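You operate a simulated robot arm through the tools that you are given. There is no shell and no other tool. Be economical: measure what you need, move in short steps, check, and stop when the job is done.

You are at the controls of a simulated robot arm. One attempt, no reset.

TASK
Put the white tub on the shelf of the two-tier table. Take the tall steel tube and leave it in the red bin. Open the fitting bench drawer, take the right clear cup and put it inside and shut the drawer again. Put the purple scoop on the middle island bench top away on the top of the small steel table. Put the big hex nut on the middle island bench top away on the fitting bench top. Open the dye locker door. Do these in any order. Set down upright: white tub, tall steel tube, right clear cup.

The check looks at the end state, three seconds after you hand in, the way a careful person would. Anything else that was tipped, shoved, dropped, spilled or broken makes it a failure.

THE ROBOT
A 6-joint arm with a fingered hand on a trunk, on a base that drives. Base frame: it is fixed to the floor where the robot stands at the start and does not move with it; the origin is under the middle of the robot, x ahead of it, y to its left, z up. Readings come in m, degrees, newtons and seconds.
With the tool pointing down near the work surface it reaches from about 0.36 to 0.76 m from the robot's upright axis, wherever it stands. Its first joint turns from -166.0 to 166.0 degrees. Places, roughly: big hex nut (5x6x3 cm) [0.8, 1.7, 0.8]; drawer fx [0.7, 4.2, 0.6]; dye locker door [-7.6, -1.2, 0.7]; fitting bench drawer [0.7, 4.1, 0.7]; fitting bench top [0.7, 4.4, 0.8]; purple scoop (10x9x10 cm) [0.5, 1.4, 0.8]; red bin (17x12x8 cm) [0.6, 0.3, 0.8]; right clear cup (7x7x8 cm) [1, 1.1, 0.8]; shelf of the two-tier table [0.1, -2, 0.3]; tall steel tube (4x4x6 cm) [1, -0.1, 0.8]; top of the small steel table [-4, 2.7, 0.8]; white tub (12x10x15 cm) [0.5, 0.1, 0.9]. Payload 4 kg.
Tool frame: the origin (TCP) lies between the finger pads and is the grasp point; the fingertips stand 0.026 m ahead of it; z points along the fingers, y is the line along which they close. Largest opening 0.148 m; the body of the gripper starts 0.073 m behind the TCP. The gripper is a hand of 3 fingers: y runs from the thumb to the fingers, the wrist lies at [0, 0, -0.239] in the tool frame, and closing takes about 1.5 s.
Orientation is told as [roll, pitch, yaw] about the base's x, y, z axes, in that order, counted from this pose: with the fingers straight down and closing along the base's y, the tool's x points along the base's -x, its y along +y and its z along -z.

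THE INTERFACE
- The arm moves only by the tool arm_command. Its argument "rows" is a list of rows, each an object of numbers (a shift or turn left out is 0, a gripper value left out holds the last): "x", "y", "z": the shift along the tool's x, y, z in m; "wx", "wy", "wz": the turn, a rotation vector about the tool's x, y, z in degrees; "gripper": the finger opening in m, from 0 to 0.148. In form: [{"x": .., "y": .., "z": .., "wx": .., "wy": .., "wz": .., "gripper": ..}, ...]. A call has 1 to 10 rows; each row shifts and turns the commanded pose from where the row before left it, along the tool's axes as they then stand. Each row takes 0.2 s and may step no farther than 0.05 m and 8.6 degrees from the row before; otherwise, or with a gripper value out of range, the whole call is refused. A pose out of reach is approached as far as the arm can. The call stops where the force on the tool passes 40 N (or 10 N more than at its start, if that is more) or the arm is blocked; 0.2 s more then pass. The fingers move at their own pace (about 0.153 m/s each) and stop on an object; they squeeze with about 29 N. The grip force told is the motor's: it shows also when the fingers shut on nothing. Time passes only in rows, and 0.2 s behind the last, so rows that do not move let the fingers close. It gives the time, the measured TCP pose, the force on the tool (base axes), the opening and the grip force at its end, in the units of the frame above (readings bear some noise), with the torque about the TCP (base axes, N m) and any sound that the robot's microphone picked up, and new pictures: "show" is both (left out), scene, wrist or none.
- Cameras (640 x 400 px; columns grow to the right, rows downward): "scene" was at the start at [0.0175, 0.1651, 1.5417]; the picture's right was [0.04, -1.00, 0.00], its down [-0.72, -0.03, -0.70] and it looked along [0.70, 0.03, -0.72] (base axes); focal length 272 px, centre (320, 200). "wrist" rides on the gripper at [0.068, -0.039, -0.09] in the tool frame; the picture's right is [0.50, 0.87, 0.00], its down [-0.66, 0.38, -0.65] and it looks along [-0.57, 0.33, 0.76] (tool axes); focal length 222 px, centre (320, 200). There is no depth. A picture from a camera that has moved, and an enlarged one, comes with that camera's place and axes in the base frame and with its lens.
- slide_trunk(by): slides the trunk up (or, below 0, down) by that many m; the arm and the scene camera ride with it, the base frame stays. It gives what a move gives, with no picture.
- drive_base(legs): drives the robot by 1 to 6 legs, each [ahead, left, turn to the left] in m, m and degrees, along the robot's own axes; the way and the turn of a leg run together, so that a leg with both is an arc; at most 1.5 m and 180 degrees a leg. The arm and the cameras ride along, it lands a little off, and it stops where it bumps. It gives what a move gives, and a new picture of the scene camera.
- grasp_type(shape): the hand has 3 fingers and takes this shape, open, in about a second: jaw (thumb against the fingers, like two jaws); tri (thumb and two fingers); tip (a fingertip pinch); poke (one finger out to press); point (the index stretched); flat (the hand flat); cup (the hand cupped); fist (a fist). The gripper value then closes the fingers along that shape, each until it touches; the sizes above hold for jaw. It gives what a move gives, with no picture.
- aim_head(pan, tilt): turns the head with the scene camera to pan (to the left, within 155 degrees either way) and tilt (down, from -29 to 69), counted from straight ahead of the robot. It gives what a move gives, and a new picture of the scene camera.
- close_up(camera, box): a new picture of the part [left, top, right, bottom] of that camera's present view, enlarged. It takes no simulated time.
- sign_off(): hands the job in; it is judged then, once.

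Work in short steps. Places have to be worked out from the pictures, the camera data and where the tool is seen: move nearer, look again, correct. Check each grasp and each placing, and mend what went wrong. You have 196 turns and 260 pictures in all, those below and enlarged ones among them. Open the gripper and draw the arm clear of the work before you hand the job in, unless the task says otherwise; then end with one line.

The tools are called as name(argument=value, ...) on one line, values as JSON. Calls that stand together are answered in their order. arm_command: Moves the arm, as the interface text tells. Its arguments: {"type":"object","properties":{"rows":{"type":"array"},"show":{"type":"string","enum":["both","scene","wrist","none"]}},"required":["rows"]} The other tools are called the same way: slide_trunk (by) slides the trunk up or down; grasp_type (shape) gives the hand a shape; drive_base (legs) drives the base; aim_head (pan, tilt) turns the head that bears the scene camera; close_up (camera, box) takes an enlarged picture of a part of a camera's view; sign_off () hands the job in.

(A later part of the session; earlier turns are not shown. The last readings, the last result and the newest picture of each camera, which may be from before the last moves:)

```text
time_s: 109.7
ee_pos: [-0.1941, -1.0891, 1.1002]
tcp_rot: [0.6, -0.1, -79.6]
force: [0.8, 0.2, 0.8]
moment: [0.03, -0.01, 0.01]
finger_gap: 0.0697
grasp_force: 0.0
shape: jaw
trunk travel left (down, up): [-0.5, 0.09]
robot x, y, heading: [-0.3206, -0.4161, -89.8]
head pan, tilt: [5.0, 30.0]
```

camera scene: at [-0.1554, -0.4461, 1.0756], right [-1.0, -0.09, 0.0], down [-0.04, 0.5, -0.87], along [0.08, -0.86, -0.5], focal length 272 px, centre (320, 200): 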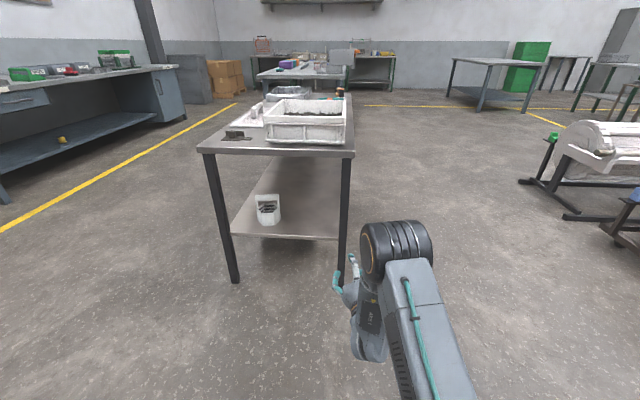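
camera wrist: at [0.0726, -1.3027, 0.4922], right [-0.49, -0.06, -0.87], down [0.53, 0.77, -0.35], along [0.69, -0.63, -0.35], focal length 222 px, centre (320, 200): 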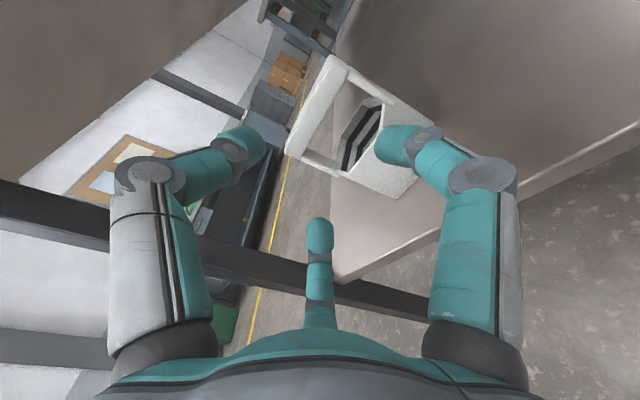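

Drive around: forward, turn left to face +x, look ahead.

drive_base(legs=[[0.46, 0, 0], [0, 0, 90]])

```text
time_s: 116.2
ee_pos: [0.3514, -0.7544, 1.1016]
tcp_rot: [0.7, -0.1, 9.8]
force: [1.0, 0.4, -0.5]
moment: [0.0, -0.03, -0.01]
finger_gap: 0.0695
grasp_force: 0.0
shape: jaw
trunk travel left (down, up): [-0.5, 0.09]
robot x, y, heading: [-0.3226, -0.8754, -0.6]
head pan, tilt: [5.0, 30.0]
camera scene: at [-0.2928, -0.7066, 1.5656], right [0.08, -1.0, 0.0], down [-0.5, -0.04, -0.87], along [0.86, 0.07, -0.5], focal length 272 px, centre (320, 200)
```

scene: 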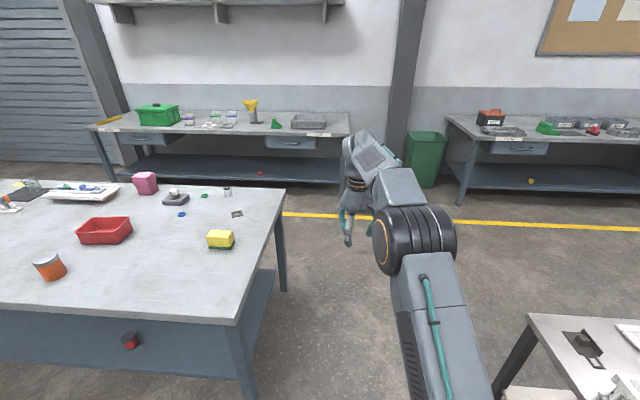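

Path is clear. Drive 1.33 m and turn left to face the island's right end.

drive_base(legs=[[1.33, 0, 0], [0, 0, 90]])

aim_head(pan=0, tilt=45)

```text
time_s: 126.7
ee_pos: [0.8952, -0.214, 1.1004]
tcp_rot: [0.7, 0.0, 99.0]
force: [-0.2, -0.3, 0.0]
moment: [0.02, 0.0, 0.01]
finger_gap: 0.0699
grasp_force: 0.0
shape: jaw
trunk travel left (down, up): [-0.5, 0.09]
robot x, y, heading: [1.01, -0.885, 88.7]
head pan, tilt: [5.0, 30.0]
camera scene: at [0.8356, -0.8541, 1.5656], right [1.0, 0.07, 0.0], down [0.03, -0.5, -0.87], along [-0.06, 0.86, -0.5], focal length 272 px, centre (320, 200)
```

scene: 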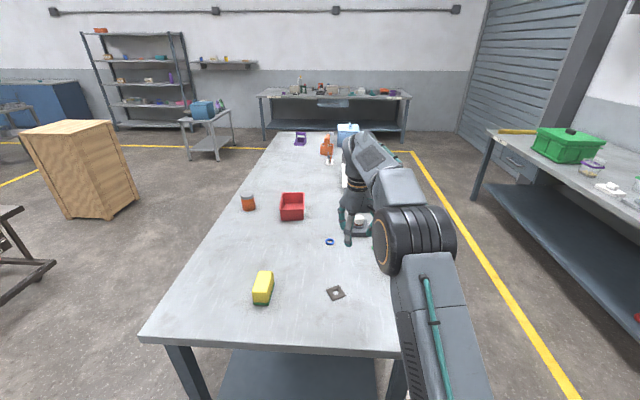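

```text
time_s: 127.5
ee_pos: [0.8955, -0.2136, 1.1018]
tcp_rot: [0.6, 0.0, 99.0]
force: [-0.5, 0.2, 0.1]
moment: [0.01, 0.01, 0.03]
finger_gap: 0.0697
grasp_force: 0.1
shape: jaw
trunk travel left (down, up): [-0.5, 0.09]
robot x, y, heading: [1.0061, -0.8914, 89.0]
head pan, tilt: [0.0, 45.0]
camera scene: at [0.8433, -0.863, 1.543], right [1.0, -0.02, 0.0], down [-0.01, -0.71, -0.71], along [0.01, 0.71, -0.71], focal length 272 px, centre (320, 200)
```

scene: 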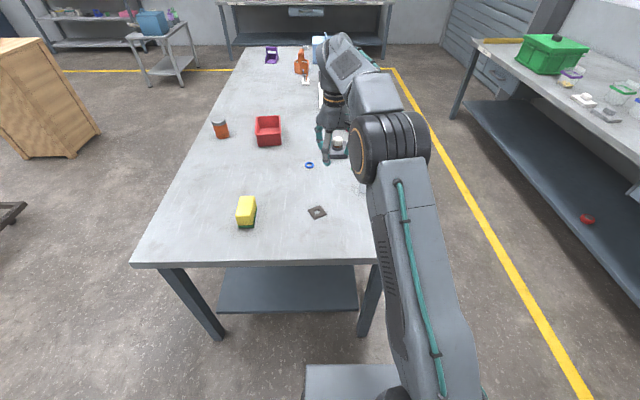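

Tube expected near [1.045, −0.07]. Drive 0.15 closer and centre the hand above it.

drive_base(legs=[[0.15, 0, 0]])

arm_command(rows=[{"x": 0.007, "y": -0.036, "gripper": 0.1}, {"x": 0.007, "y": -0.036}, {"x": 0.007, "y": -0.036}, {"x": 0.007, "y": -0.036}, {}], show="both")

```text
time_s: 128.8
ee_pos: [0.8984, -0.0645, 1.0998]
tcp_rot: [0.6, 0.0, 98.9]
force: [0.1, 0.0, 0.0]
moment: [-0.01, 0.03, 0.04]
finger_gap: 0.0699
grasp_force: 0.0
shape: jaw
trunk travel left (down, up): [-0.5, 0.09]
robot x, y, heading: [1.0103, -0.7384, 88.7]
head pan, tilt: [0.0, 45.0]
camera scene: at [0.8463, -0.7133, 1.5429], right [1.0, -0.02, 0.0], down [-0.01, -0.71, -0.71], along [0.01, 0.71, -0.71], focal length 272 px, centre (320, 200)
```

scene: 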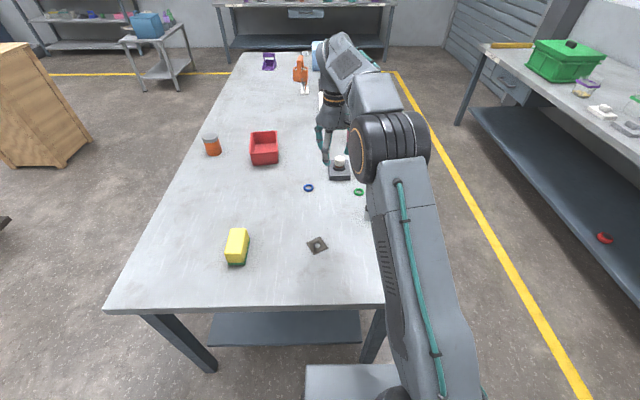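

```text
time_s: 130.0
ee_pos: [1.0451, -0.0697, 1.099]
tcp_rot: [0.6, 0.0, 99.1]
force: [1.1, -0.2, 0.2]
moment: [-0.03, 0.03, -0.02]
finger_gap: 0.0995
grasp_force: 0.0
shape: jaw
trunk travel left (down, up): [-0.5, 0.09]
robot x, y, heading: [1.0095, -0.7394, 89.1]
head pan, tilt: [0.0, 45.0]
camera scene: at [0.8467, -0.7137, 1.543], right [1.0, -0.02, 0.0], down [-0.01, -0.71, -0.71], along [0.01, 0.71, -0.71], focal length 272 px, centre (320, 200)
camera wrist: at [1.0942, -0.1299, 1.188], right [-0.78, -0.63, 0.01], down [-0.47, 0.59, 0.66], along [-0.42, 0.51, -0.75], focal length 222 px, centre (320, 200)
```

scene: 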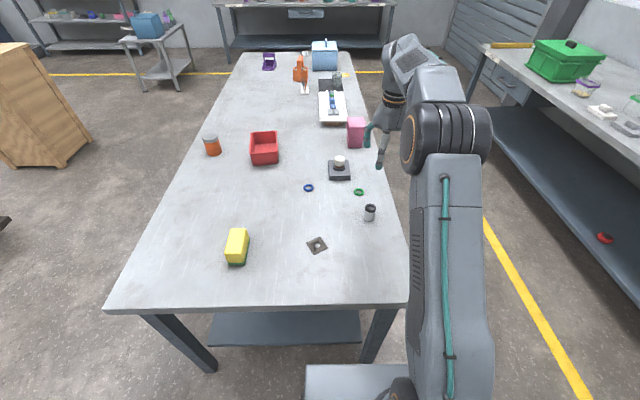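
wrist: 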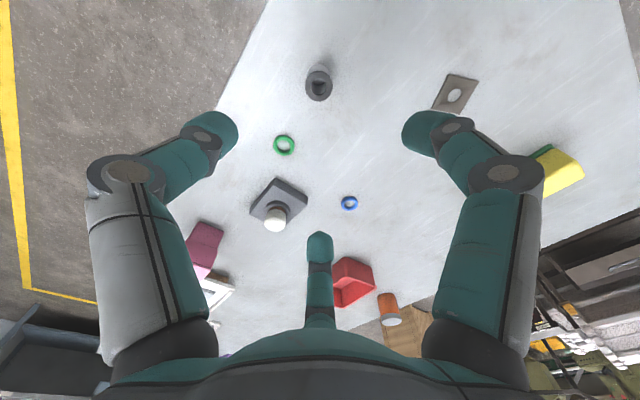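

Tube measured at [1.039, −0.066]. Descend to grip its upper part.

arm_command(rows=[{"x": -0.003, "y": 0.005, "z": 0.045}, {"z": 0.05}, {"z": 0.05}, {"z": 0.05}, {"z": 0.03}, {}], show="both")

close_up(camera="scene", box=[320, 160, 440, 250])

```text
time_s: 131.4
ee_pos: [1.0366, -0.0671, 0.8744]
tcp_rot: [0.6, 0.0, 98.9]
force: [-0.6, 0.8, -0.1]
moment: [0.02, 0.01, 0.0]
finger_gap: 0.0998
grasp_force: 0.0
shape: jaw
trunk travel left (down, up): [-0.5, 0.09]
robot x, y, heading: [1.0088, -0.7429, 89.0]
head pan, tilt: [0.0, 45.0]
camera scene: at [0.8464, -0.7135, 1.543], right [1.0, -0.02, 0.0], down [-0.01, -0.71, -0.71], along [0.01, 0.71, -0.71], focal length 272 px, centre (320, 200)
camera wrist: at [1.086, -0.1275, 0.9633], right [-0.78, -0.63, 0.01], down [-0.47, 0.59, 0.66], along [-0.42, 0.51, -0.75], focal length 222 px, centre (320, 200)
```

scene: 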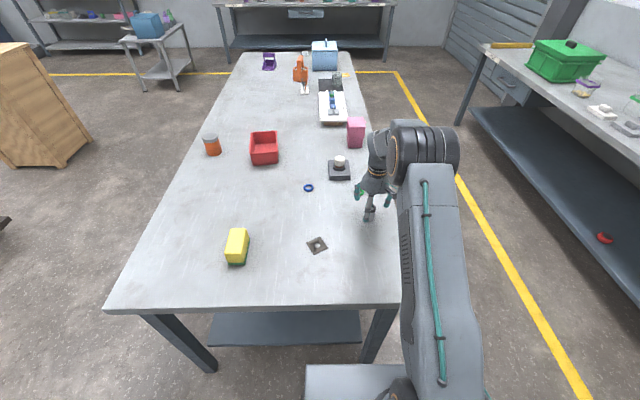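
wrist: 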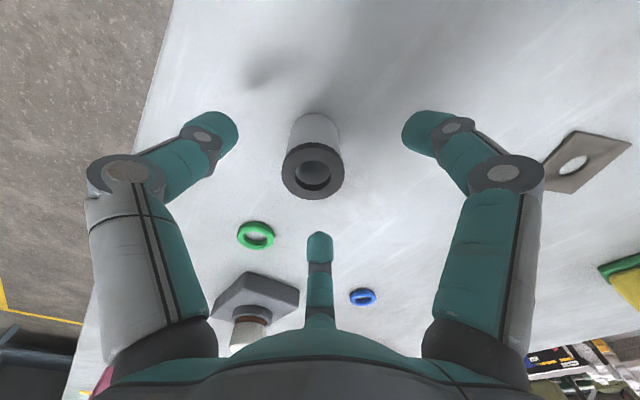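

```text
4.44 times, centred on (380, 205) of scene
camera zoom: at [0.8464, -0.7135, 1.543], right [1.0, -0.02, 0.0], down [-0.01, -0.71, -0.71], along [0.01, 0.71, -0.71], focal length 1208 px, centre (53, 178)
```

zoom: 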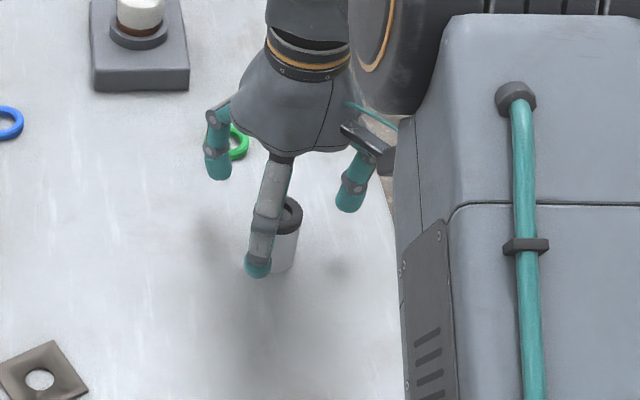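

Nearly centred. Descend 3 cm more and close.

arm_command(rows=[{"y": -0.003, "z": 0.03}, {}, {"gripper": 0.0}, {}, {}, {}, {}, {}], show="wrist")

```text
time_s: 133.2
ee_pos: [1.0407, -0.068, 0.8445]
tcp_rot: [0.6, -0.1, 99.0]
force: [-0.3, -0.6, -0.2]
moment: [-0.02, -0.05, 0.0]
finger_gap: 0.0316
grasp_force: 29.5
shape: jaw
trunk travel left (down, up): [-0.5, 0.09]
robot x, y, heading: [1.0123, -0.7413, 89.0]
head pan, tilt: [0.0, 45.0]
camera wrist: at [1.0891, -0.1277, 0.9339], right [-0.78, -0.63, 0.01], down [-0.47, 0.59, 0.66], along [-0.42, 0.51, -0.75], focal length 222 px, centre (320, 200)
```

wrist: 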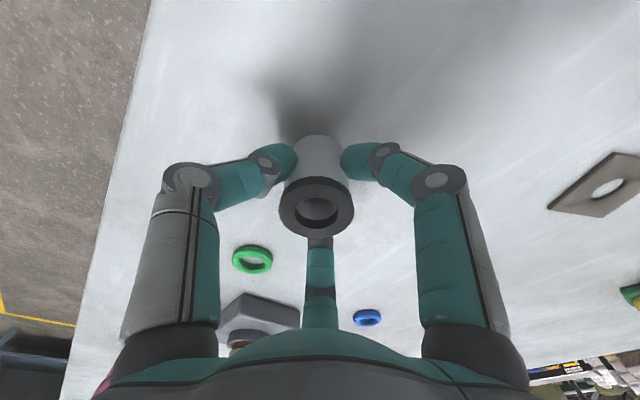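

Gripped at 32 mm. Lift and check.

arm_command(rows=[{"z": -0.02}, {"z": -0.05}, {"z": -0.05}, {"z": -0.05}, {"z": -0.05}, {}], show="wrist")

```text
time_s: 134.6
ee_pos: [1.0436, -0.066, 1.0654]
tcp_rot: [0.7, 0.1, 99.0]
force: [0.1, -1.0, -0.5]
moment: [-0.04, -0.02, -0.03]
finger_gap: 0.0312
grasp_force: 28.6
shape: jaw
trunk travel left (down, up): [-0.5, 0.09]
robot x, y, heading: [1.0104, -0.7377, 88.8]
head pan, tilt: [0.0, 45.0]
camera wrist: at [1.0922, -0.1269, 1.1535], right [-0.78, -0.63, 0.01], down [-0.47, 0.59, 0.66], along [-0.42, 0.51, -0.75], focal length 222 px, centre (320, 200)
```

wrist: 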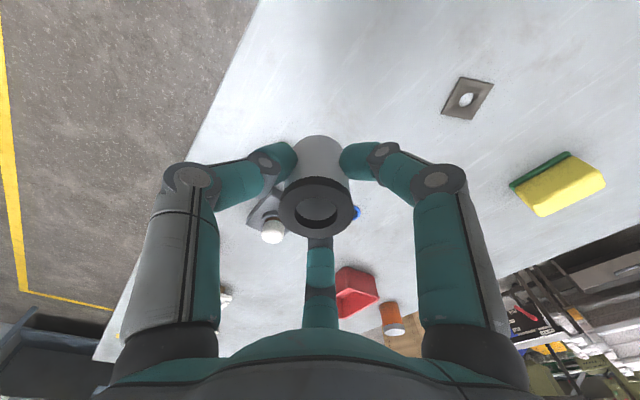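

Tube held upright. Red bin ≈[0.625, 0.333]. I drive round to the island's front: back, strafe left, forward, turn right.

drive_base(legs=[[-0.14, 0, 0], [0, 1.36, 0], [1.1, 0, 0], [0, 0, -89]])

aim_head(pan=0, tilt=48)

```text
time_s: 151.4
ee_pos: [0.3459, 0.2292, 1.0643]
tcp_rot: [0.6, -0.1, 9.4]
force: [-0.2, -0.1, -0.4]
moment: [-0.02, 0.02, -0.02]
finger_gap: 0.0315
grasp_force: 28.5
shape: jaw
trunk travel left (down, up): [-0.5, 0.09]
robot x, y, heading: [-0.3311, 0.255, -0.5]
head pan, tilt: [0.0, 45.0]
camera scene: at [-0.3068, 0.4184, 1.543], right [-0.01, -1.0, 0.0], down [-0.71, 0.01, -0.71], along [0.71, -0.01, -0.71], focal length 272 px, centre (320, 200)
```

scene: 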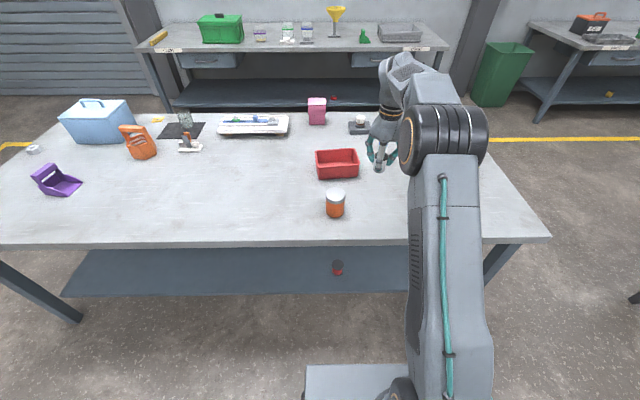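

```text
time_s: 152.1
ee_pos: [0.3455, 0.2294, 1.0636]
tcp_rot: [0.6, -0.1, 9.4]
force: [0.6, 0.1, -1.3]
moment: [0.06, -0.02, 0.01]
finger_gap: 0.0312
grasp_force: 29.1
shape: jaw
trunk travel left (down, up): [-0.5, 0.09]
robot x, y, heading: [-0.3286, 0.2576, -0.9]
head pan, tilt: [0.0, 48.0]
camera scene: at [-0.3093, 0.4185, 1.5388], right [-0.01, -1.0, 0.0], down [-0.74, 0.01, -0.67], along [0.67, -0.01, -0.74], focal length 272 px, centre (320, 200)
```

scene: 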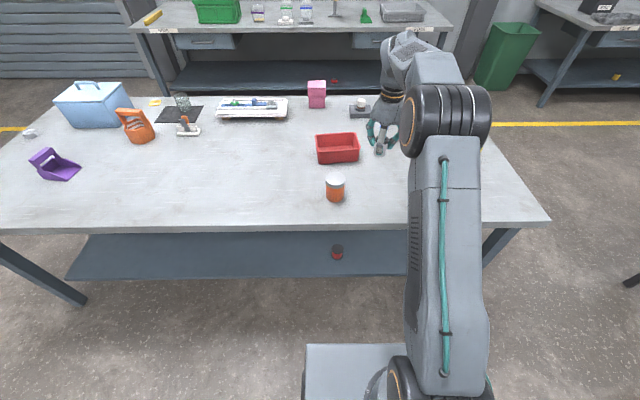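

Drive forward 0.29 m, then look at the bin from close.

drive_base(legs=[[0.28, 0, 0]])

close_up(camera="scene", box=[290, 140, 430, 250])

close_up(camera="wrist", box=[0, 0, 640, 400])

```text
time_s: 154.0
ee_pos: [0.6278, 0.2236, 1.0637]
tcp_rot: [0.6, 0.0, 9.2]
force: [-0.1, -0.1, 0.8]
moment: [0.02, -0.01, -0.01]
finger_gap: 0.0312
grasp_force: 28.9
shape: jaw
trunk travel left (down, up): [-0.5, 0.09]
robot x, y, heading: [-0.0448, 0.2546, -1.0]
head pan, tilt: [0.0, 48.0]
camera scene: at [-0.0262, 0.4142, 1.5387], right [-0.02, -1.0, 0.0], down [-0.74, 0.01, -0.67], along [0.67, -0.01, -0.74], focal length 272 px, centre (320, 200)
```

scene: 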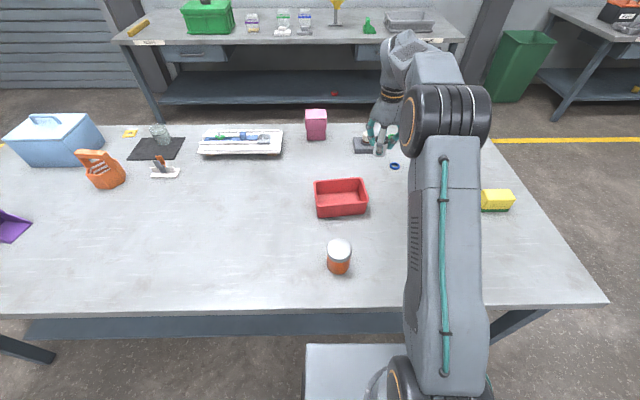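

```text
3.64 times, centred on (360, 195) of scene
camera zoom: at [-0.0262, 0.4142, 1.5387], right [-0.02, -1.0, 0.0], down [-0.74, 0.01, -0.67], along [0.67, -0.01, -0.74], focal length 988 px, centre (174, 218)
```

zoom: 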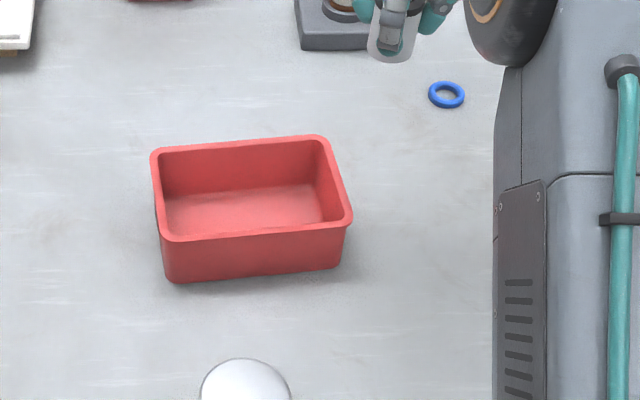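

```text
1.00 times, centred on (320, 200) of wrist (not enlarged: the box is as wide or as high as the picture)
camera zoom: at [0.5669, 0.1734, 1.1527], right [-0.63, 0.77, 0.01], down [0.59, 0.47, 0.66], along [0.5, 0.42, -0.75], focal length 222 px, centre (320, 200)
```

zoom: 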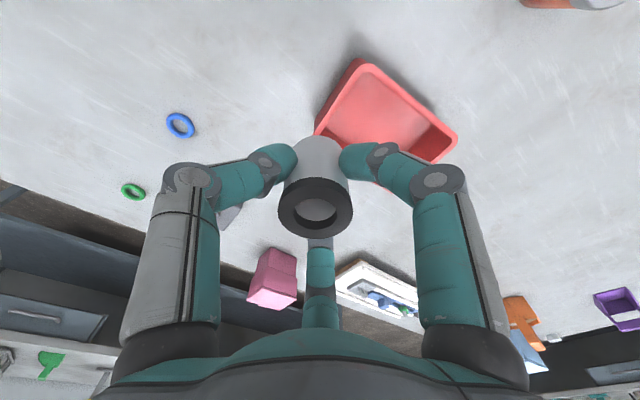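

Bin centre ≈[0.617, 0.335]. I shift over it and rotate the hand ~86° so the thumb points along the bin's short side where there's more room.

arm_command(rows=[{"x": 0.001, "y": 0.0377}, {"x": 0.001, "y": 0.0377}, {"x": 0.001, "y": 0.0377}, {"wz": -8.6}, {"wz": -8.6}, {"wz": -8.6}, {"wz": -8.6}, {"wz": -8.6}, {"wz": -8.6}, {"wz": -8.6}], show="none")

arm_command(rows=[{"wz": -8.6}, {"wz": -8.6}, {"wz": -8.6}, {}], show="both")

```text
time_s: 156.2
ee_pos: [0.5874, 0.3526, 1.0494]
tcp_rot: [-0.6, -0.3, 68.7]
force: [-0.1, -0.2, -1.4]
moment: [0.01, -0.01, -0.01]
finger_gap: 0.0317
grasp_force: 28.9
shape: jaw
out of reach, approached as far as the arm can: row 10
trunk travel left (down, up): [-0.5, 0.09]
robot x, y, heading: [-0.049, 0.2518, -0.8]
head pan, tilt: [0.0, 48.0]
```

```text
time_s: 157.2
ee_pos: [0.5015, 0.439, 0.9788]
tcp_rot: [-3.1, 2.4, 92.0]
force: [-0.3, -0.3, -0.4]
moment: [-0.01, -0.03, -0.01]
finger_gap: 0.031
grasp_force: 28.9
shape: jaw
out of reach, approached as far as the arm can: row 1, 2, 3
trunk travel left (down, up): [-0.5, 0.09]
robot x, y, heading: [-0.0457, 0.2541, -0.7]
head pan, tilt: [0.0, 48.0]
camera scene: at [-0.0265, 0.4142, 1.5388], right [-0.02, -1.0, 0.0], down [-0.74, 0.01, -0.67], along [0.67, -0.01, -0.74], focal length 272 px, centre (320, 200)
camera wrist: at [0.5368, 0.3765, 1.0737], right [-0.85, -0.53, -0.03], down [-0.44, 0.67, 0.6], along [-0.3, 0.52, -0.8], focal length 222 px, centre (320, 200)
```

scene: 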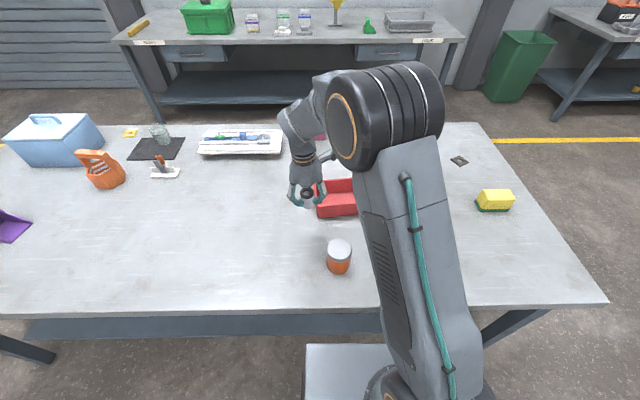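
wrist: 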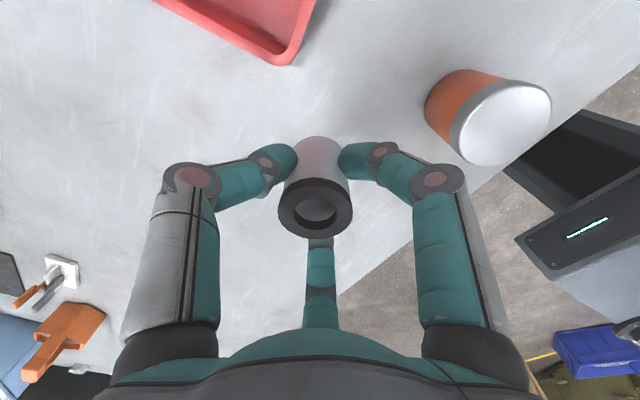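

The wrist can't go that far. By the hand's 120° symmetry, yaw ≈35° is just as good (one finger toward −x), so I rotate back to that.

arm_command(rows=[{"wz": 8.57}, {"wz": 8.57}, {"wz": 8.57}, {"wz": 8.57}, {"wz": 8.57}, {"wz": 8.57}, {"wz": 8.57}, {}], show="both")

```text
time_s: 159.0
ee_pos: [0.5008, 0.4383, 0.9796]
tcp_rot: [-2.0, -0.9, 33.2]
force: [0.5, 0.7, -1.1]
moment: [0.05, 0.03, 0.01]
finger_gap: 0.0311
grasp_force: 28.7
shape: jaw
trunk travel left (down, up): [-0.5, 0.09]
robot x, y, heading: [-0.0491, 0.2549, -1.1]
head pan, tilt: [0.0, 48.0]
camera scene: at [-0.0265, 0.4142, 1.5388], right [-0.02, -1.0, 0.0], down [-0.74, 0.01, -0.67], along [0.67, -0.01, -0.74], focal length 272 px, centre (320, 200)
camera wrist: at [0.4628, 0.3708, 1.0692], right [-0.89, 0.45, -0.04], down [0.32, 0.69, 0.65], along [0.32, 0.57, -0.76], focal length 222 px, centre (320, 200)
```

scene: 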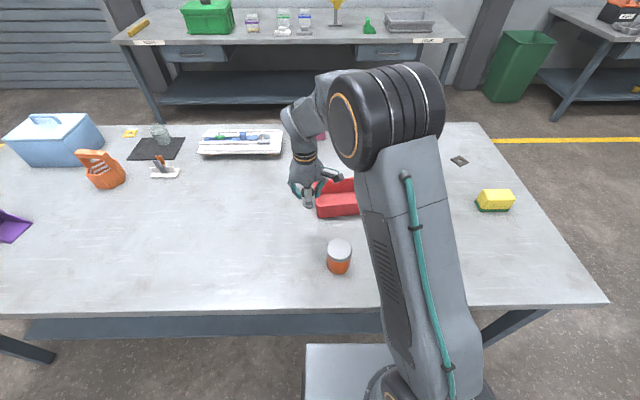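
wrist: 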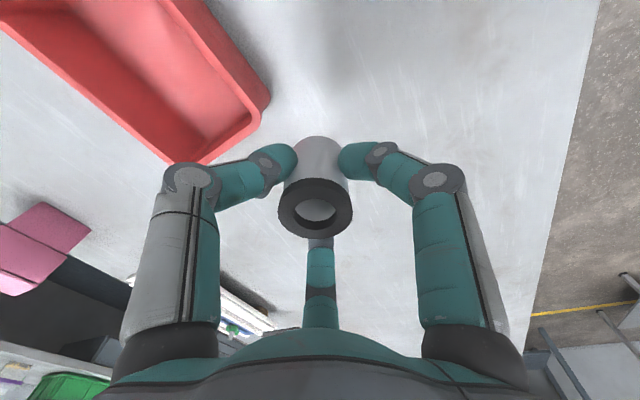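

I fix the small tilt, raise, and move back over the bin.

arm_command(rows=[{"z": -0.04, "wx": -2.17, "wy": -0.33}, {"z": -0.04}, {"x": -0.0125, "y": -0.0388}, {"x": -0.0125, "y": -0.0388}, {"x": -0.0125, "y": -0.0388}, {"x": -0.0125, "y": -0.0388}, {}], show="both")

close_up(camera="scene", box=[270, 130, 390, 230])

```text
time_s: 160.6
ee_pos: [0.6264, 0.3368, 1.0611]
tcp_rot: [0.3, -1.1, 33.4]
force: [-0.3, 0.6, -0.8]
moment: [0.02, -0.01, 0.02]
finger_gap: 0.0309
grasp_force: 29.1
shape: jaw
trunk travel left (down, up): [-0.5, 0.09]
robot x, y, heading: [-0.0423, 0.2506, -1.0]
head pan, tilt: [0.0, 48.0]
camera scene: at [-0.0261, 0.414, 1.5388], right [-0.02, -1.0, 0.0], down [-0.74, 0.01, -0.67], along [0.67, -0.01, -0.74], focal length 272 px, centre (320, 200)
camera wrist: at [0.5903, 0.2655, 1.1483], right [-0.89, 0.45, -0.01], down [0.33, 0.67, 0.67], along [0.31, 0.6, -0.74], focal length 222 px, centre (320, 200)
```

scene: 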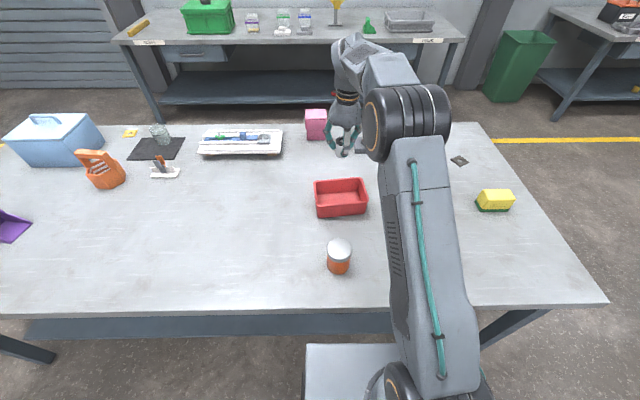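
wrist: 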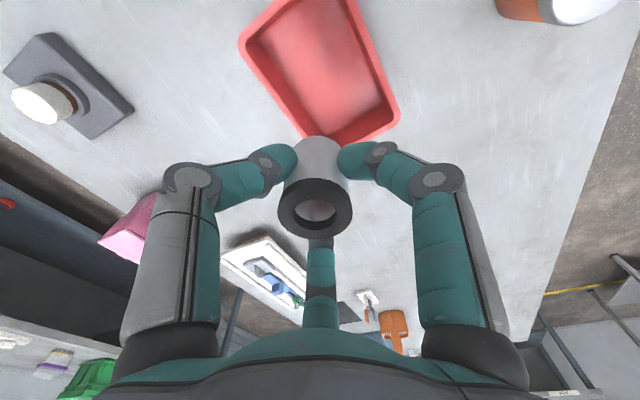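

```text
4.00 times, centred on (330, 180) of scene
camera zoom: at [-0.0261, 0.414, 1.5388], right [-0.02, -1.0, 0.0], down [-0.74, 0.01, -0.67], along [0.67, -0.01, -0.74], focal length 1087 px, centre (280, 280)
```

zoom: 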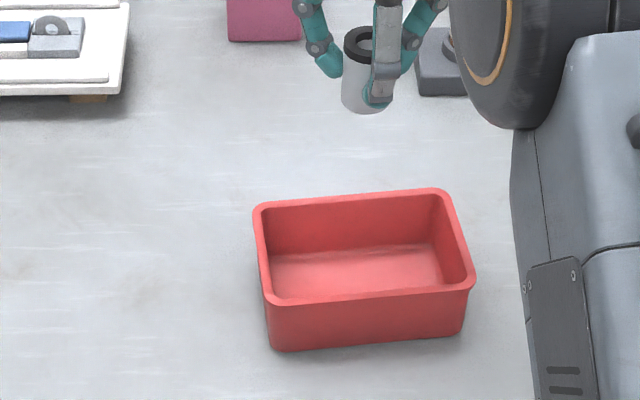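

Alignment: tool sits ~1 cm toward +x of the bin centre as wanted. Descend most of the way.

arm_command(rows=[{"z": 0.045, "x": 0.003, "y": 0.001}, {"z": 0.045}, {"z": 0.045}, {"z": 0.025}, {}], show="both")

close_up(camera="scene", box=[290, 150, 390, 230])

```text
time_s: 161.8
ee_pos: [0.6253, 0.3383, 0.8992]
tcp_rot: [0.3, -1.2, 33.3]
force: [0.3, -0.3, -0.4]
moment: [-0.01, 0.03, 0.01]
finger_gap: 0.0311
grasp_force: 29.0
shape: jaw
trunk travel left (down, up): [-0.5, 0.09]
robot x, y, heading: [-0.045, 0.2587, -1.0]
head pan, tilt: [0.0, 48.0]
camera scene: at [-0.0263, 0.4142, 1.5388], right [-0.02, -1.0, 0.0], down [-0.74, 0.01, -0.67], along [0.67, -0.01, -0.74], focal length 272 px, centre (320, 200)
camera wrist: at [0.5891, 0.2671, 0.9869], right [-0.89, 0.45, -0.01], down [0.33, 0.67, 0.67], along [0.31, 0.6, -0.74], focal length 222 px, centre (320, 200)
```

scene: 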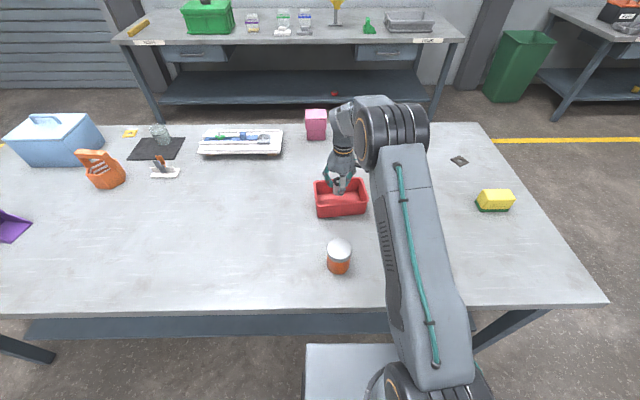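
wrist: 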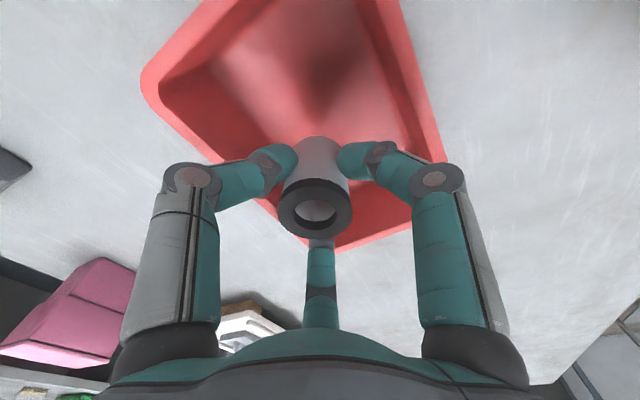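

```text
5.00 times, centred on (340, 190) of scene
camera zoom: at [-0.0263, 0.4142, 1.5388], right [-0.02, -1.0, 0.0], down [-0.74, 0.01, -0.67], along [0.67, -0.01, -0.74], focal length 1359 px, centre (220, 250)
```

zoom: 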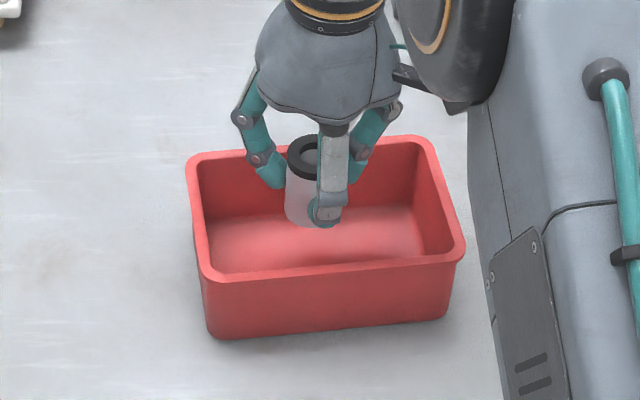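

Well placed. Lower in small steps until the base touches.

arm_command(rows=[{"z": 0.02}, {"z": 0.012}, {"z": 0.006}, {"z": 0.004}, {}], show="none")

arm_command(rows=[{"z": 0.003}, {"z": 0.003}, {}], show="wrist")

```text
time_s: 163.0
ee_pos: [0.6278, 0.3396, 0.8569]
tcp_rot: [0.3, -1.1, 33.4]
force: [0.2, -0.6, 0.0]
moment: [0.01, -0.01, -0.03]
finger_gap: 0.0312
grasp_force: 28.7
shape: jaw
trunk travel left (down, up): [-0.5, 0.09]
robot x, y, heading: [-0.0419, 0.2523, -1.0]
head pan, tilt: [0.0, 48.0]
```

```text
time_s: 163.8
ee_pos: [0.6269, 0.3381, 0.8509]
tcp_rot: [0.3, -1.3, 33.4]
force: [0.0, 0.3, -1.1]
moment: [-0.01, -0.03, 0.0]
finger_gap: 0.0309
grasp_force: 28.6
shape: jaw
trunk travel left (down, up): [-0.5, 0.09]
robot x, y, heading: [-0.0474, 0.2564, -1.0]
head pan, tilt: [0.0, 48.0]
camera wrist: at [0.5897, 0.2678, 0.9395], right [-0.89, 0.45, -0.01], down [0.33, 0.67, 0.67], along [0.31, 0.6, -0.74], focal length 222 px, centre (320, 200)
```

wrist: 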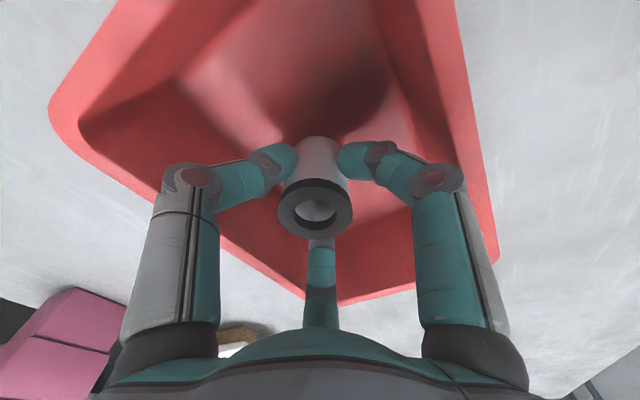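

Not yet in contact; a few more millimetres.

arm_command(rows=[{"z": 0.002}, {"z": 0.002}, {}], show="none")

arm_command(rows=[{"z": 0.002}, {}], show="none")

```text
time_s: 164.6
ee_pos: [0.6261, 0.3385, 0.8472]
tcp_rot: [0.3, -1.3, 33.3]
force: [0.3, -0.6, 0.0]
moment: [0.0, -0.01, 0.02]
finger_gap: 0.0309
grasp_force: 28.8
shape: jaw
trunk travel left (down, up): [-0.5, 0.09]
robot x, y, heading: [-0.0453, 0.2533, -1.0]
head pan, tilt: [0.0, 48.0]
```

```text
time_s: 165.2
ee_pos: [0.6262, 0.3394, 0.8467]
tcp_rot: [0.2, -1.4, 33.3]
force: [-0.9, -0.9, 10.9]
moment: [-0.03, -0.01, -0.02]
finger_gap: 0.0314
grasp_force: 29.3
shape: jaw
trunk travel left (down, up): [-0.5, 0.09]
robot x, y, heading: [-0.0431, 0.2524, -0.6]
head pan, tilt: [0.0, 48.0]
```

Contact on the bin floor. Release with a small opening and rise.

arm_command(rows=[{"z": -0.001, "gripper": 0.04}, {}, {"gripper": 0.055}, {}, {}], show="wrist")

arm_command(rows=[{"z": -0.02}, {"z": -0.03}, {"z": -0.04}, {"z": -0.05}, {"z": -0.05}, {}], show="both")

close_up(camera="scene", box=[290, 150, 390, 230])

```text
time_s: 166.4
ee_pos: [0.6285, 0.3385, 0.8471]
tcp_rot: [0.3, -1.2, 33.3]
force: [0.0, -0.7, -1.2]
moment: [-0.01, 0.01, 0.0]
finger_gap: 0.0547
grasp_force: 0.1
shape: jaw
trunk travel left (down, up): [-0.5, 0.09]
robot x, y, heading: [-0.0459, 0.25, -1.0]
head pan, tilt: [0.0, 48.0]
camera wrist: at [0.5898, 0.268, 0.9345], right [-0.89, 0.45, -0.01], down [0.33, 0.67, 0.67], along [0.31, 0.6, -0.74], focal length 222 px, centre (320, 200)
```

wrist: 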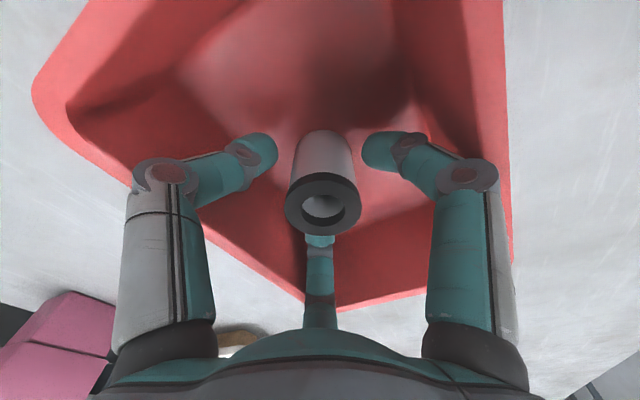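

```text
time_s: 167.8
ee_pos: [0.6248, 0.3363, 1.037]
tcp_rot: [0.3, -1.3, 33.4]
force: [-0.2, -0.6, -0.9]
moment: [0.04, -0.02, -0.03]
finger_gap: 0.0549
grasp_force: 0.0
shape: jaw
trunk travel left (down, up): [-0.5, 0.09]
robot x, y, heading: [-0.0439, 0.2553, -0.7]
head pan, tilt: [0.0, 48.0]
camera scene: at [-0.0267, 0.4142, 1.5388], right [-0.02, -1.0, 0.0], down [-0.74, 0.01, -0.67], along [0.67, -0.01, -0.74], focal length 272 px, centre (320, 200)
camera wrist: at [0.5877, 0.2649, 1.125], right [-0.89, 0.45, -0.01], down [0.33, 0.67, 0.67], along [0.31, 0.6, -0.74], focal length 222 px, centre (320, 200)
```

scene: 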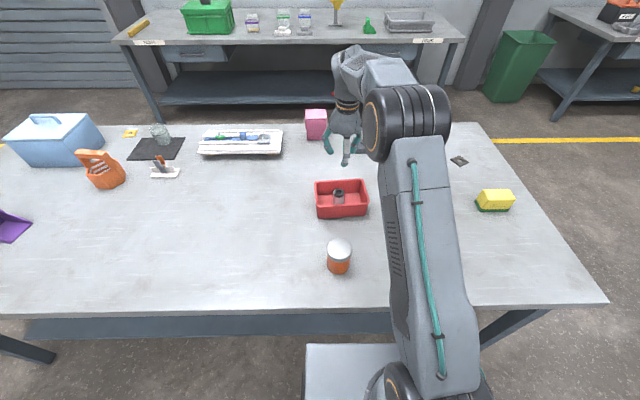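
wrist: 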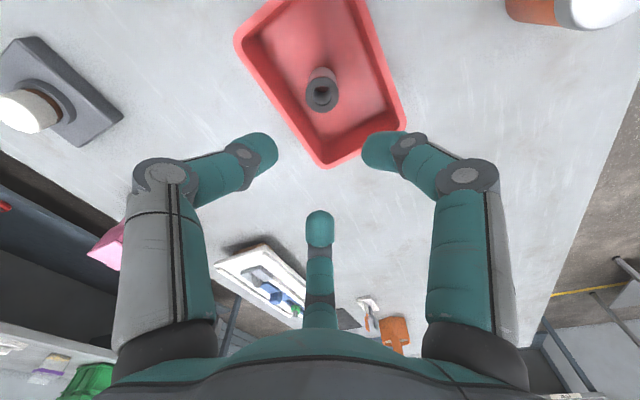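

```text
5.00 times, centred on (340, 190) of scene
camera zoom: at [-0.0267, 0.4142, 1.5388], right [-0.02, -1.0, 0.0], down [-0.74, 0.01, -0.67], along [0.67, -0.01, -0.74], focal length 1359 px, centre (220, 250)
```

zoom: 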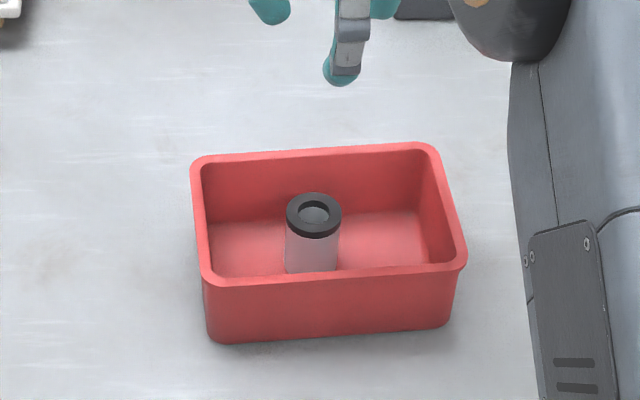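

The tube stands upright in the bin. Next the far-end objects: I raise the hand and strafe left ~1.0 m to look at scoop, nut and cup.

arm_command(rows=[{"z": -0.04, "wx": -0.65, "wy": 1.0}, {"z": -0.04, "gripper": 0.1}, {"wz": 8}, {"wz": 8}, {"wz": 8}], show="none")

drive_base(legs=[[-0.15, 1.0, 0]])

aim_head(pan=20, tilt=48)

```text
time_s: 169.0
ee_pos: [0.6238, 0.3354, 1.1153]
tcp_rot: [0.8, 0.0, 9.2]
force: [-0.4, -0.4, -0.3]
moment: [0.01, 0.03, 0.0]
finger_gap: 0.0995
grasp_force: 0.1
shape: jaw
trunk travel left (down, up): [-0.5, 0.09]
robot x, y, heading: [-0.0429, 0.2553, -0.9]
head pan, tilt: [0.0, 48.0]
```

```text
time_s: 174.3
ee_pos: [0.4867, 1.3388, 1.1163]
tcp_rot: [0.8, 0.2, 9.4]
force: [-0.1, -0.5, -0.1]
moment: [0.01, 0.03, -0.01]
finger_gap: 0.0997
grasp_force: 0.1
shape: jaw
trunk travel left (down, up): [-0.5, 0.09]
robot x, y, heading: [-0.18, 1.2564, -0.8]
head pan, tilt: [0.0, 48.0]
camera scene: at [-0.1621, 1.4168, 1.5388], right [-0.01, -1.0, 0.0], down [-0.74, 0.01, -0.67], along [0.67, -0.01, -0.74], focal length 272 px, centre (320, 200)
```

scene: 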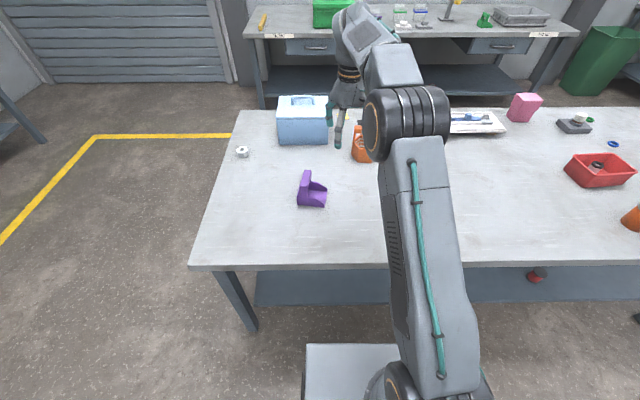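

```text
time_s: 175.1
ee_pos: [0.4872, 1.3389, 1.1164]
tcp_rot: [0.9, 0.1, 9.4]
force: [-0.5, -0.4, 0.3]
moment: [0.0, -0.02, 0.01]
finger_gap: 0.0997
grasp_force: 0.0
shape: jaw
trunk travel left (down, up): [-0.5, 0.09]
robot x, y, heading: [-0.1781, 1.2521, -0.7]
head pan, tilt: [20.0, 48.0]
camera scene: at [-0.1665, 1.4437, 1.5388], right [0.33, -0.94, 0.0], down [-0.7, -0.24, -0.67], along [0.63, 0.22, -0.74], focal length 272 px, centre (320, 200)
```

scene: 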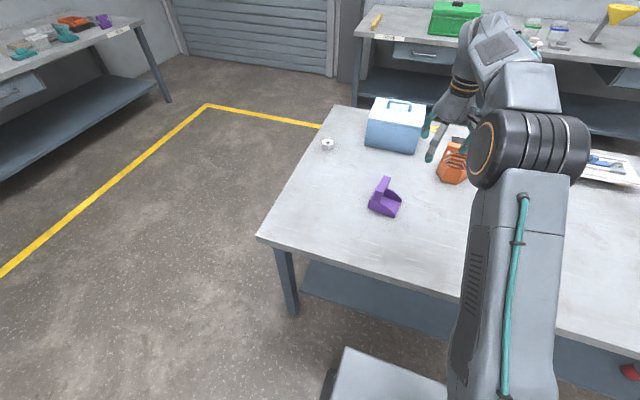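

Nut ≈[0.79, 1.74] near the table's left edge. I drive around to the left end of the island and face it (−y).

drive_base(legs=[[-0.1, 1.15, 0], [1.06, 0, 0], [0, 0, -90]])

aim_head(pan=0, tilt=48)

```text
time_s: 189.9
ee_pos: [0.8708, 1.7232, 1.116]
tcp_rot: [1.0, 0.1, -81.4]
force: [-0.3, 0.5, 0.3]
moment: [0.0, -0.02, -0.03]
finger_gap: 0.0995
grasp_force: 0.1
shape: jaw
trunk travel left (down, up): [-0.5, 0.09]
robot x, y, heading: [0.8032, 2.3938, -91.8]
head pan, tilt: [20.0, 48.0]
camera scene: at [0.983, 2.3742, 1.5388], right [-0.95, -0.31, 0.0], down [-0.23, 0.71, -0.67], along [0.21, -0.64, -0.74], focal length 272 px, centre (320, 200)
```

scene: 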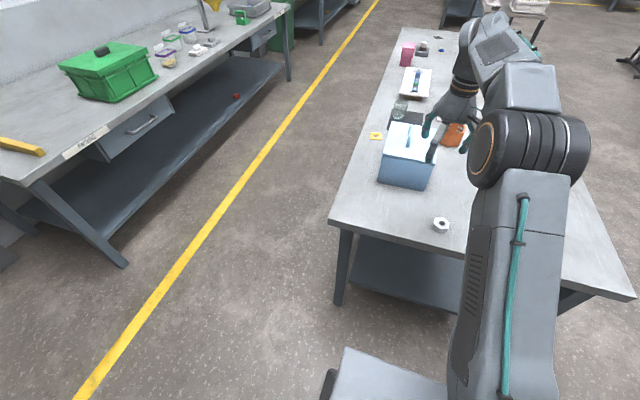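

```text
time_s: 190.7
ee_pos: [0.8711, 1.7234, 1.1164]
tcp_rot: [0.9, 0.1, -81.4]
force: [-0.1, -0.2, -0.2]
moment: [0.02, -0.03, 0.01]
finger_gap: 0.0994
grasp_force: 0.0
shape: jaw
trunk travel left (down, up): [-0.5, 0.09]
robot x, y, heading: [0.7941, 2.3952, -92.0]
head pan, tilt: [0.0, 48.0]
camera scene: at [0.956, 2.3702, 1.5388], right [-1.0, 0.03, 0.0], down [0.02, 0.74, -0.67], along [-0.02, -0.67, -0.74], focal length 272 px, centre (320, 200)
```

scene: 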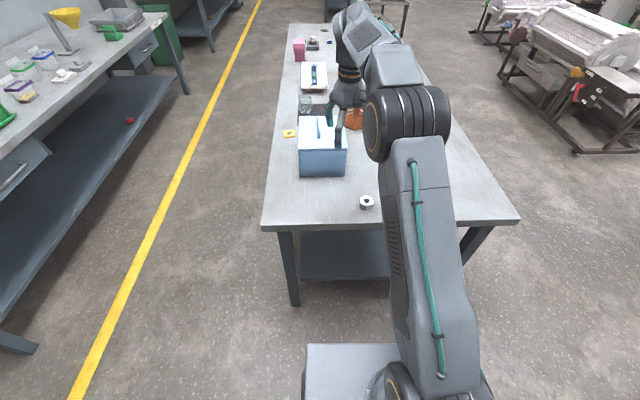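

Zoom on the nut to get its position and orientation.

close_up(camera="scene", box=[335, 180, 399, 220])

close_up(camera="wrist", box=[0, 0, 640, 400])

```text
10.00 times, centred on (367, 200) of scene
camera zoom: at [0.956, 2.3702, 1.5388], right [-1.0, 0.03, 0.0], down [0.02, 0.74, -0.67], along [-0.02, -0.67, -0.74], focal length 2717 px, centre (-150, 200)
```

zoom: 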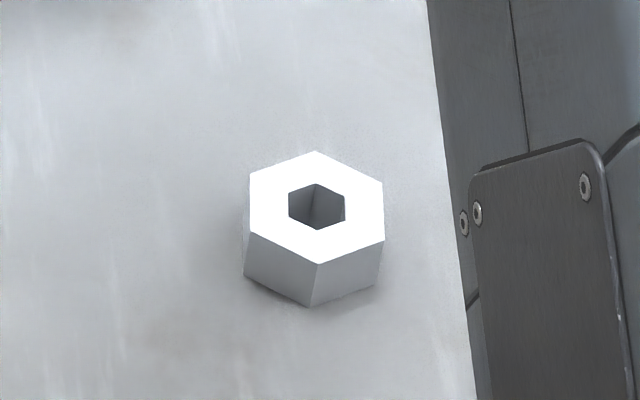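

```text
1.00 times, centred on (320, 200) of wrist (not enlarged: the box is as wide or as high as the picture)
camera zoom: at [0.8203, 1.7848, 1.2053], right [0.78, 0.62, 0.02], down [0.46, -0.6, 0.66], along [0.42, -0.51, -0.75], focal length 222 px, centre (320, 200)
```

zoom: 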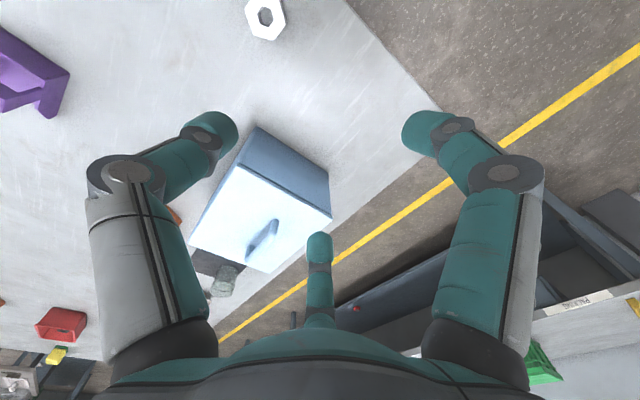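

Nut centre ≈[0.770, 1.728]; flats face ±x, so I align yaw to −90°, move over and partly descend.

arm_command(rows=[{"x": 0.007, "y": -0.033, "wx": 0.13, "wy": -0.89}, {"x": 0.007, "y": -0.033}, {"x": 0.006, "y": -0.033}, {"wz": 8.5}, {"z": 0.05}, {"z": 0.05}, {"z": 0.05}, {"z": 0.05}, {}], show="wrist")

```text
time_s: 192.7
ee_pos: [0.7723, 1.7264, 0.9131]
tcp_rot: [0.9, -0.5, -90.1]
force: [0.5, -0.3, 0.9]
moment: [-0.01, 0.0, -0.05]
finger_gap: 0.0998
grasp_force: 0.0
shape: jaw
trunk travel left (down, up): [-0.5, 0.09]
robot x, y, heading: [0.7993, 2.3921, -91.7]
head pan, tilt: [0.0, 48.0]
camera wrist: at [0.7318, 1.7948, 1.0017], right [0.87, 0.5, 0.01], down [0.37, -0.65, 0.67], along [0.34, -0.57, -0.75], focal length 222 px, centre (320, 200)
```

wrist: 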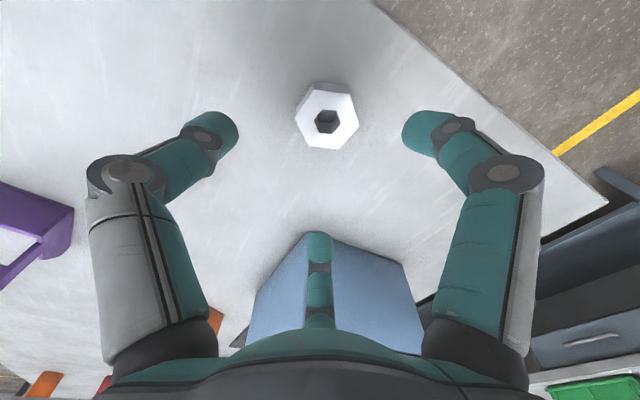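

Centred to within 6 mm; correct it and descend to grip.

arm_command(rows=[{"x": 0.005, "y": 0.003, "z": 0.04}, {"z": 0.035}, {"z": 0.014}, {}, {"gripper": 0.0}, {}, {}, {}, {}, {}], show="wrist")

```text
time_s: 194.9
ee_pos: [0.7756, 1.7303, 0.8263]
tcp_rot: [0.9, -0.5, -90.0]
force: [-0.3, 0.3, -0.3]
moment: [-0.03, -0.02, 0.02]
finger_gap: 0.006
grasp_force: 28.9
shape: jaw
trunk travel left (down, up): [-0.5, 0.09]
robot x, y, heading: [0.8007, 2.3899, -91.7]
head pan, tilt: [0.0, 48.0]
camera wrist: at [0.7364, 1.8, 0.9139], right [0.87, 0.5, 0.01], down [0.37, -0.65, 0.67], along [0.34, -0.57, -0.75], focal length 222 px, centre (320, 200)
```

wrist: 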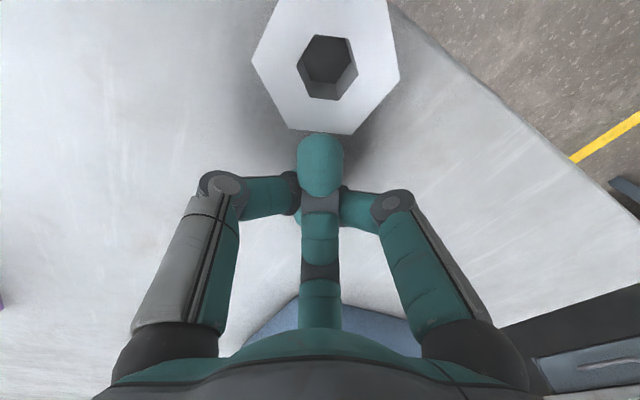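

The nut slipped out toward the camera side rather than being gripped. I zoom the scene to see how the fingers and nut stand now.

close_up(camera="scene", box=[310, 150, 410, 230])

```text
5.00 times, centred on (360, 190) of scene
camera zoom: at [0.9559, 2.3702, 1.5388], right [-1.0, 0.03, 0.0], down [0.02, 0.74, -0.67], along [-0.02, -0.67, -0.74], focal length 1359 px, centre (120, 250)
```

zoom: 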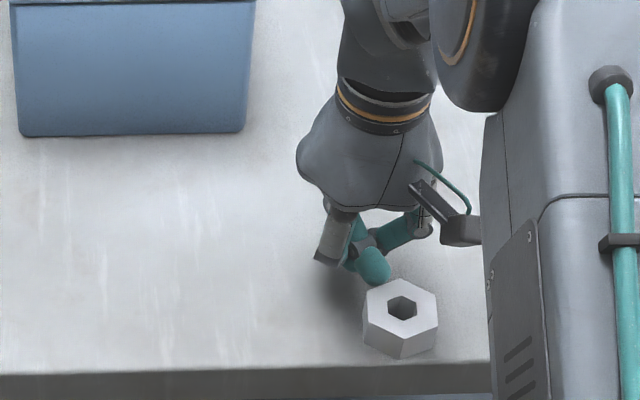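

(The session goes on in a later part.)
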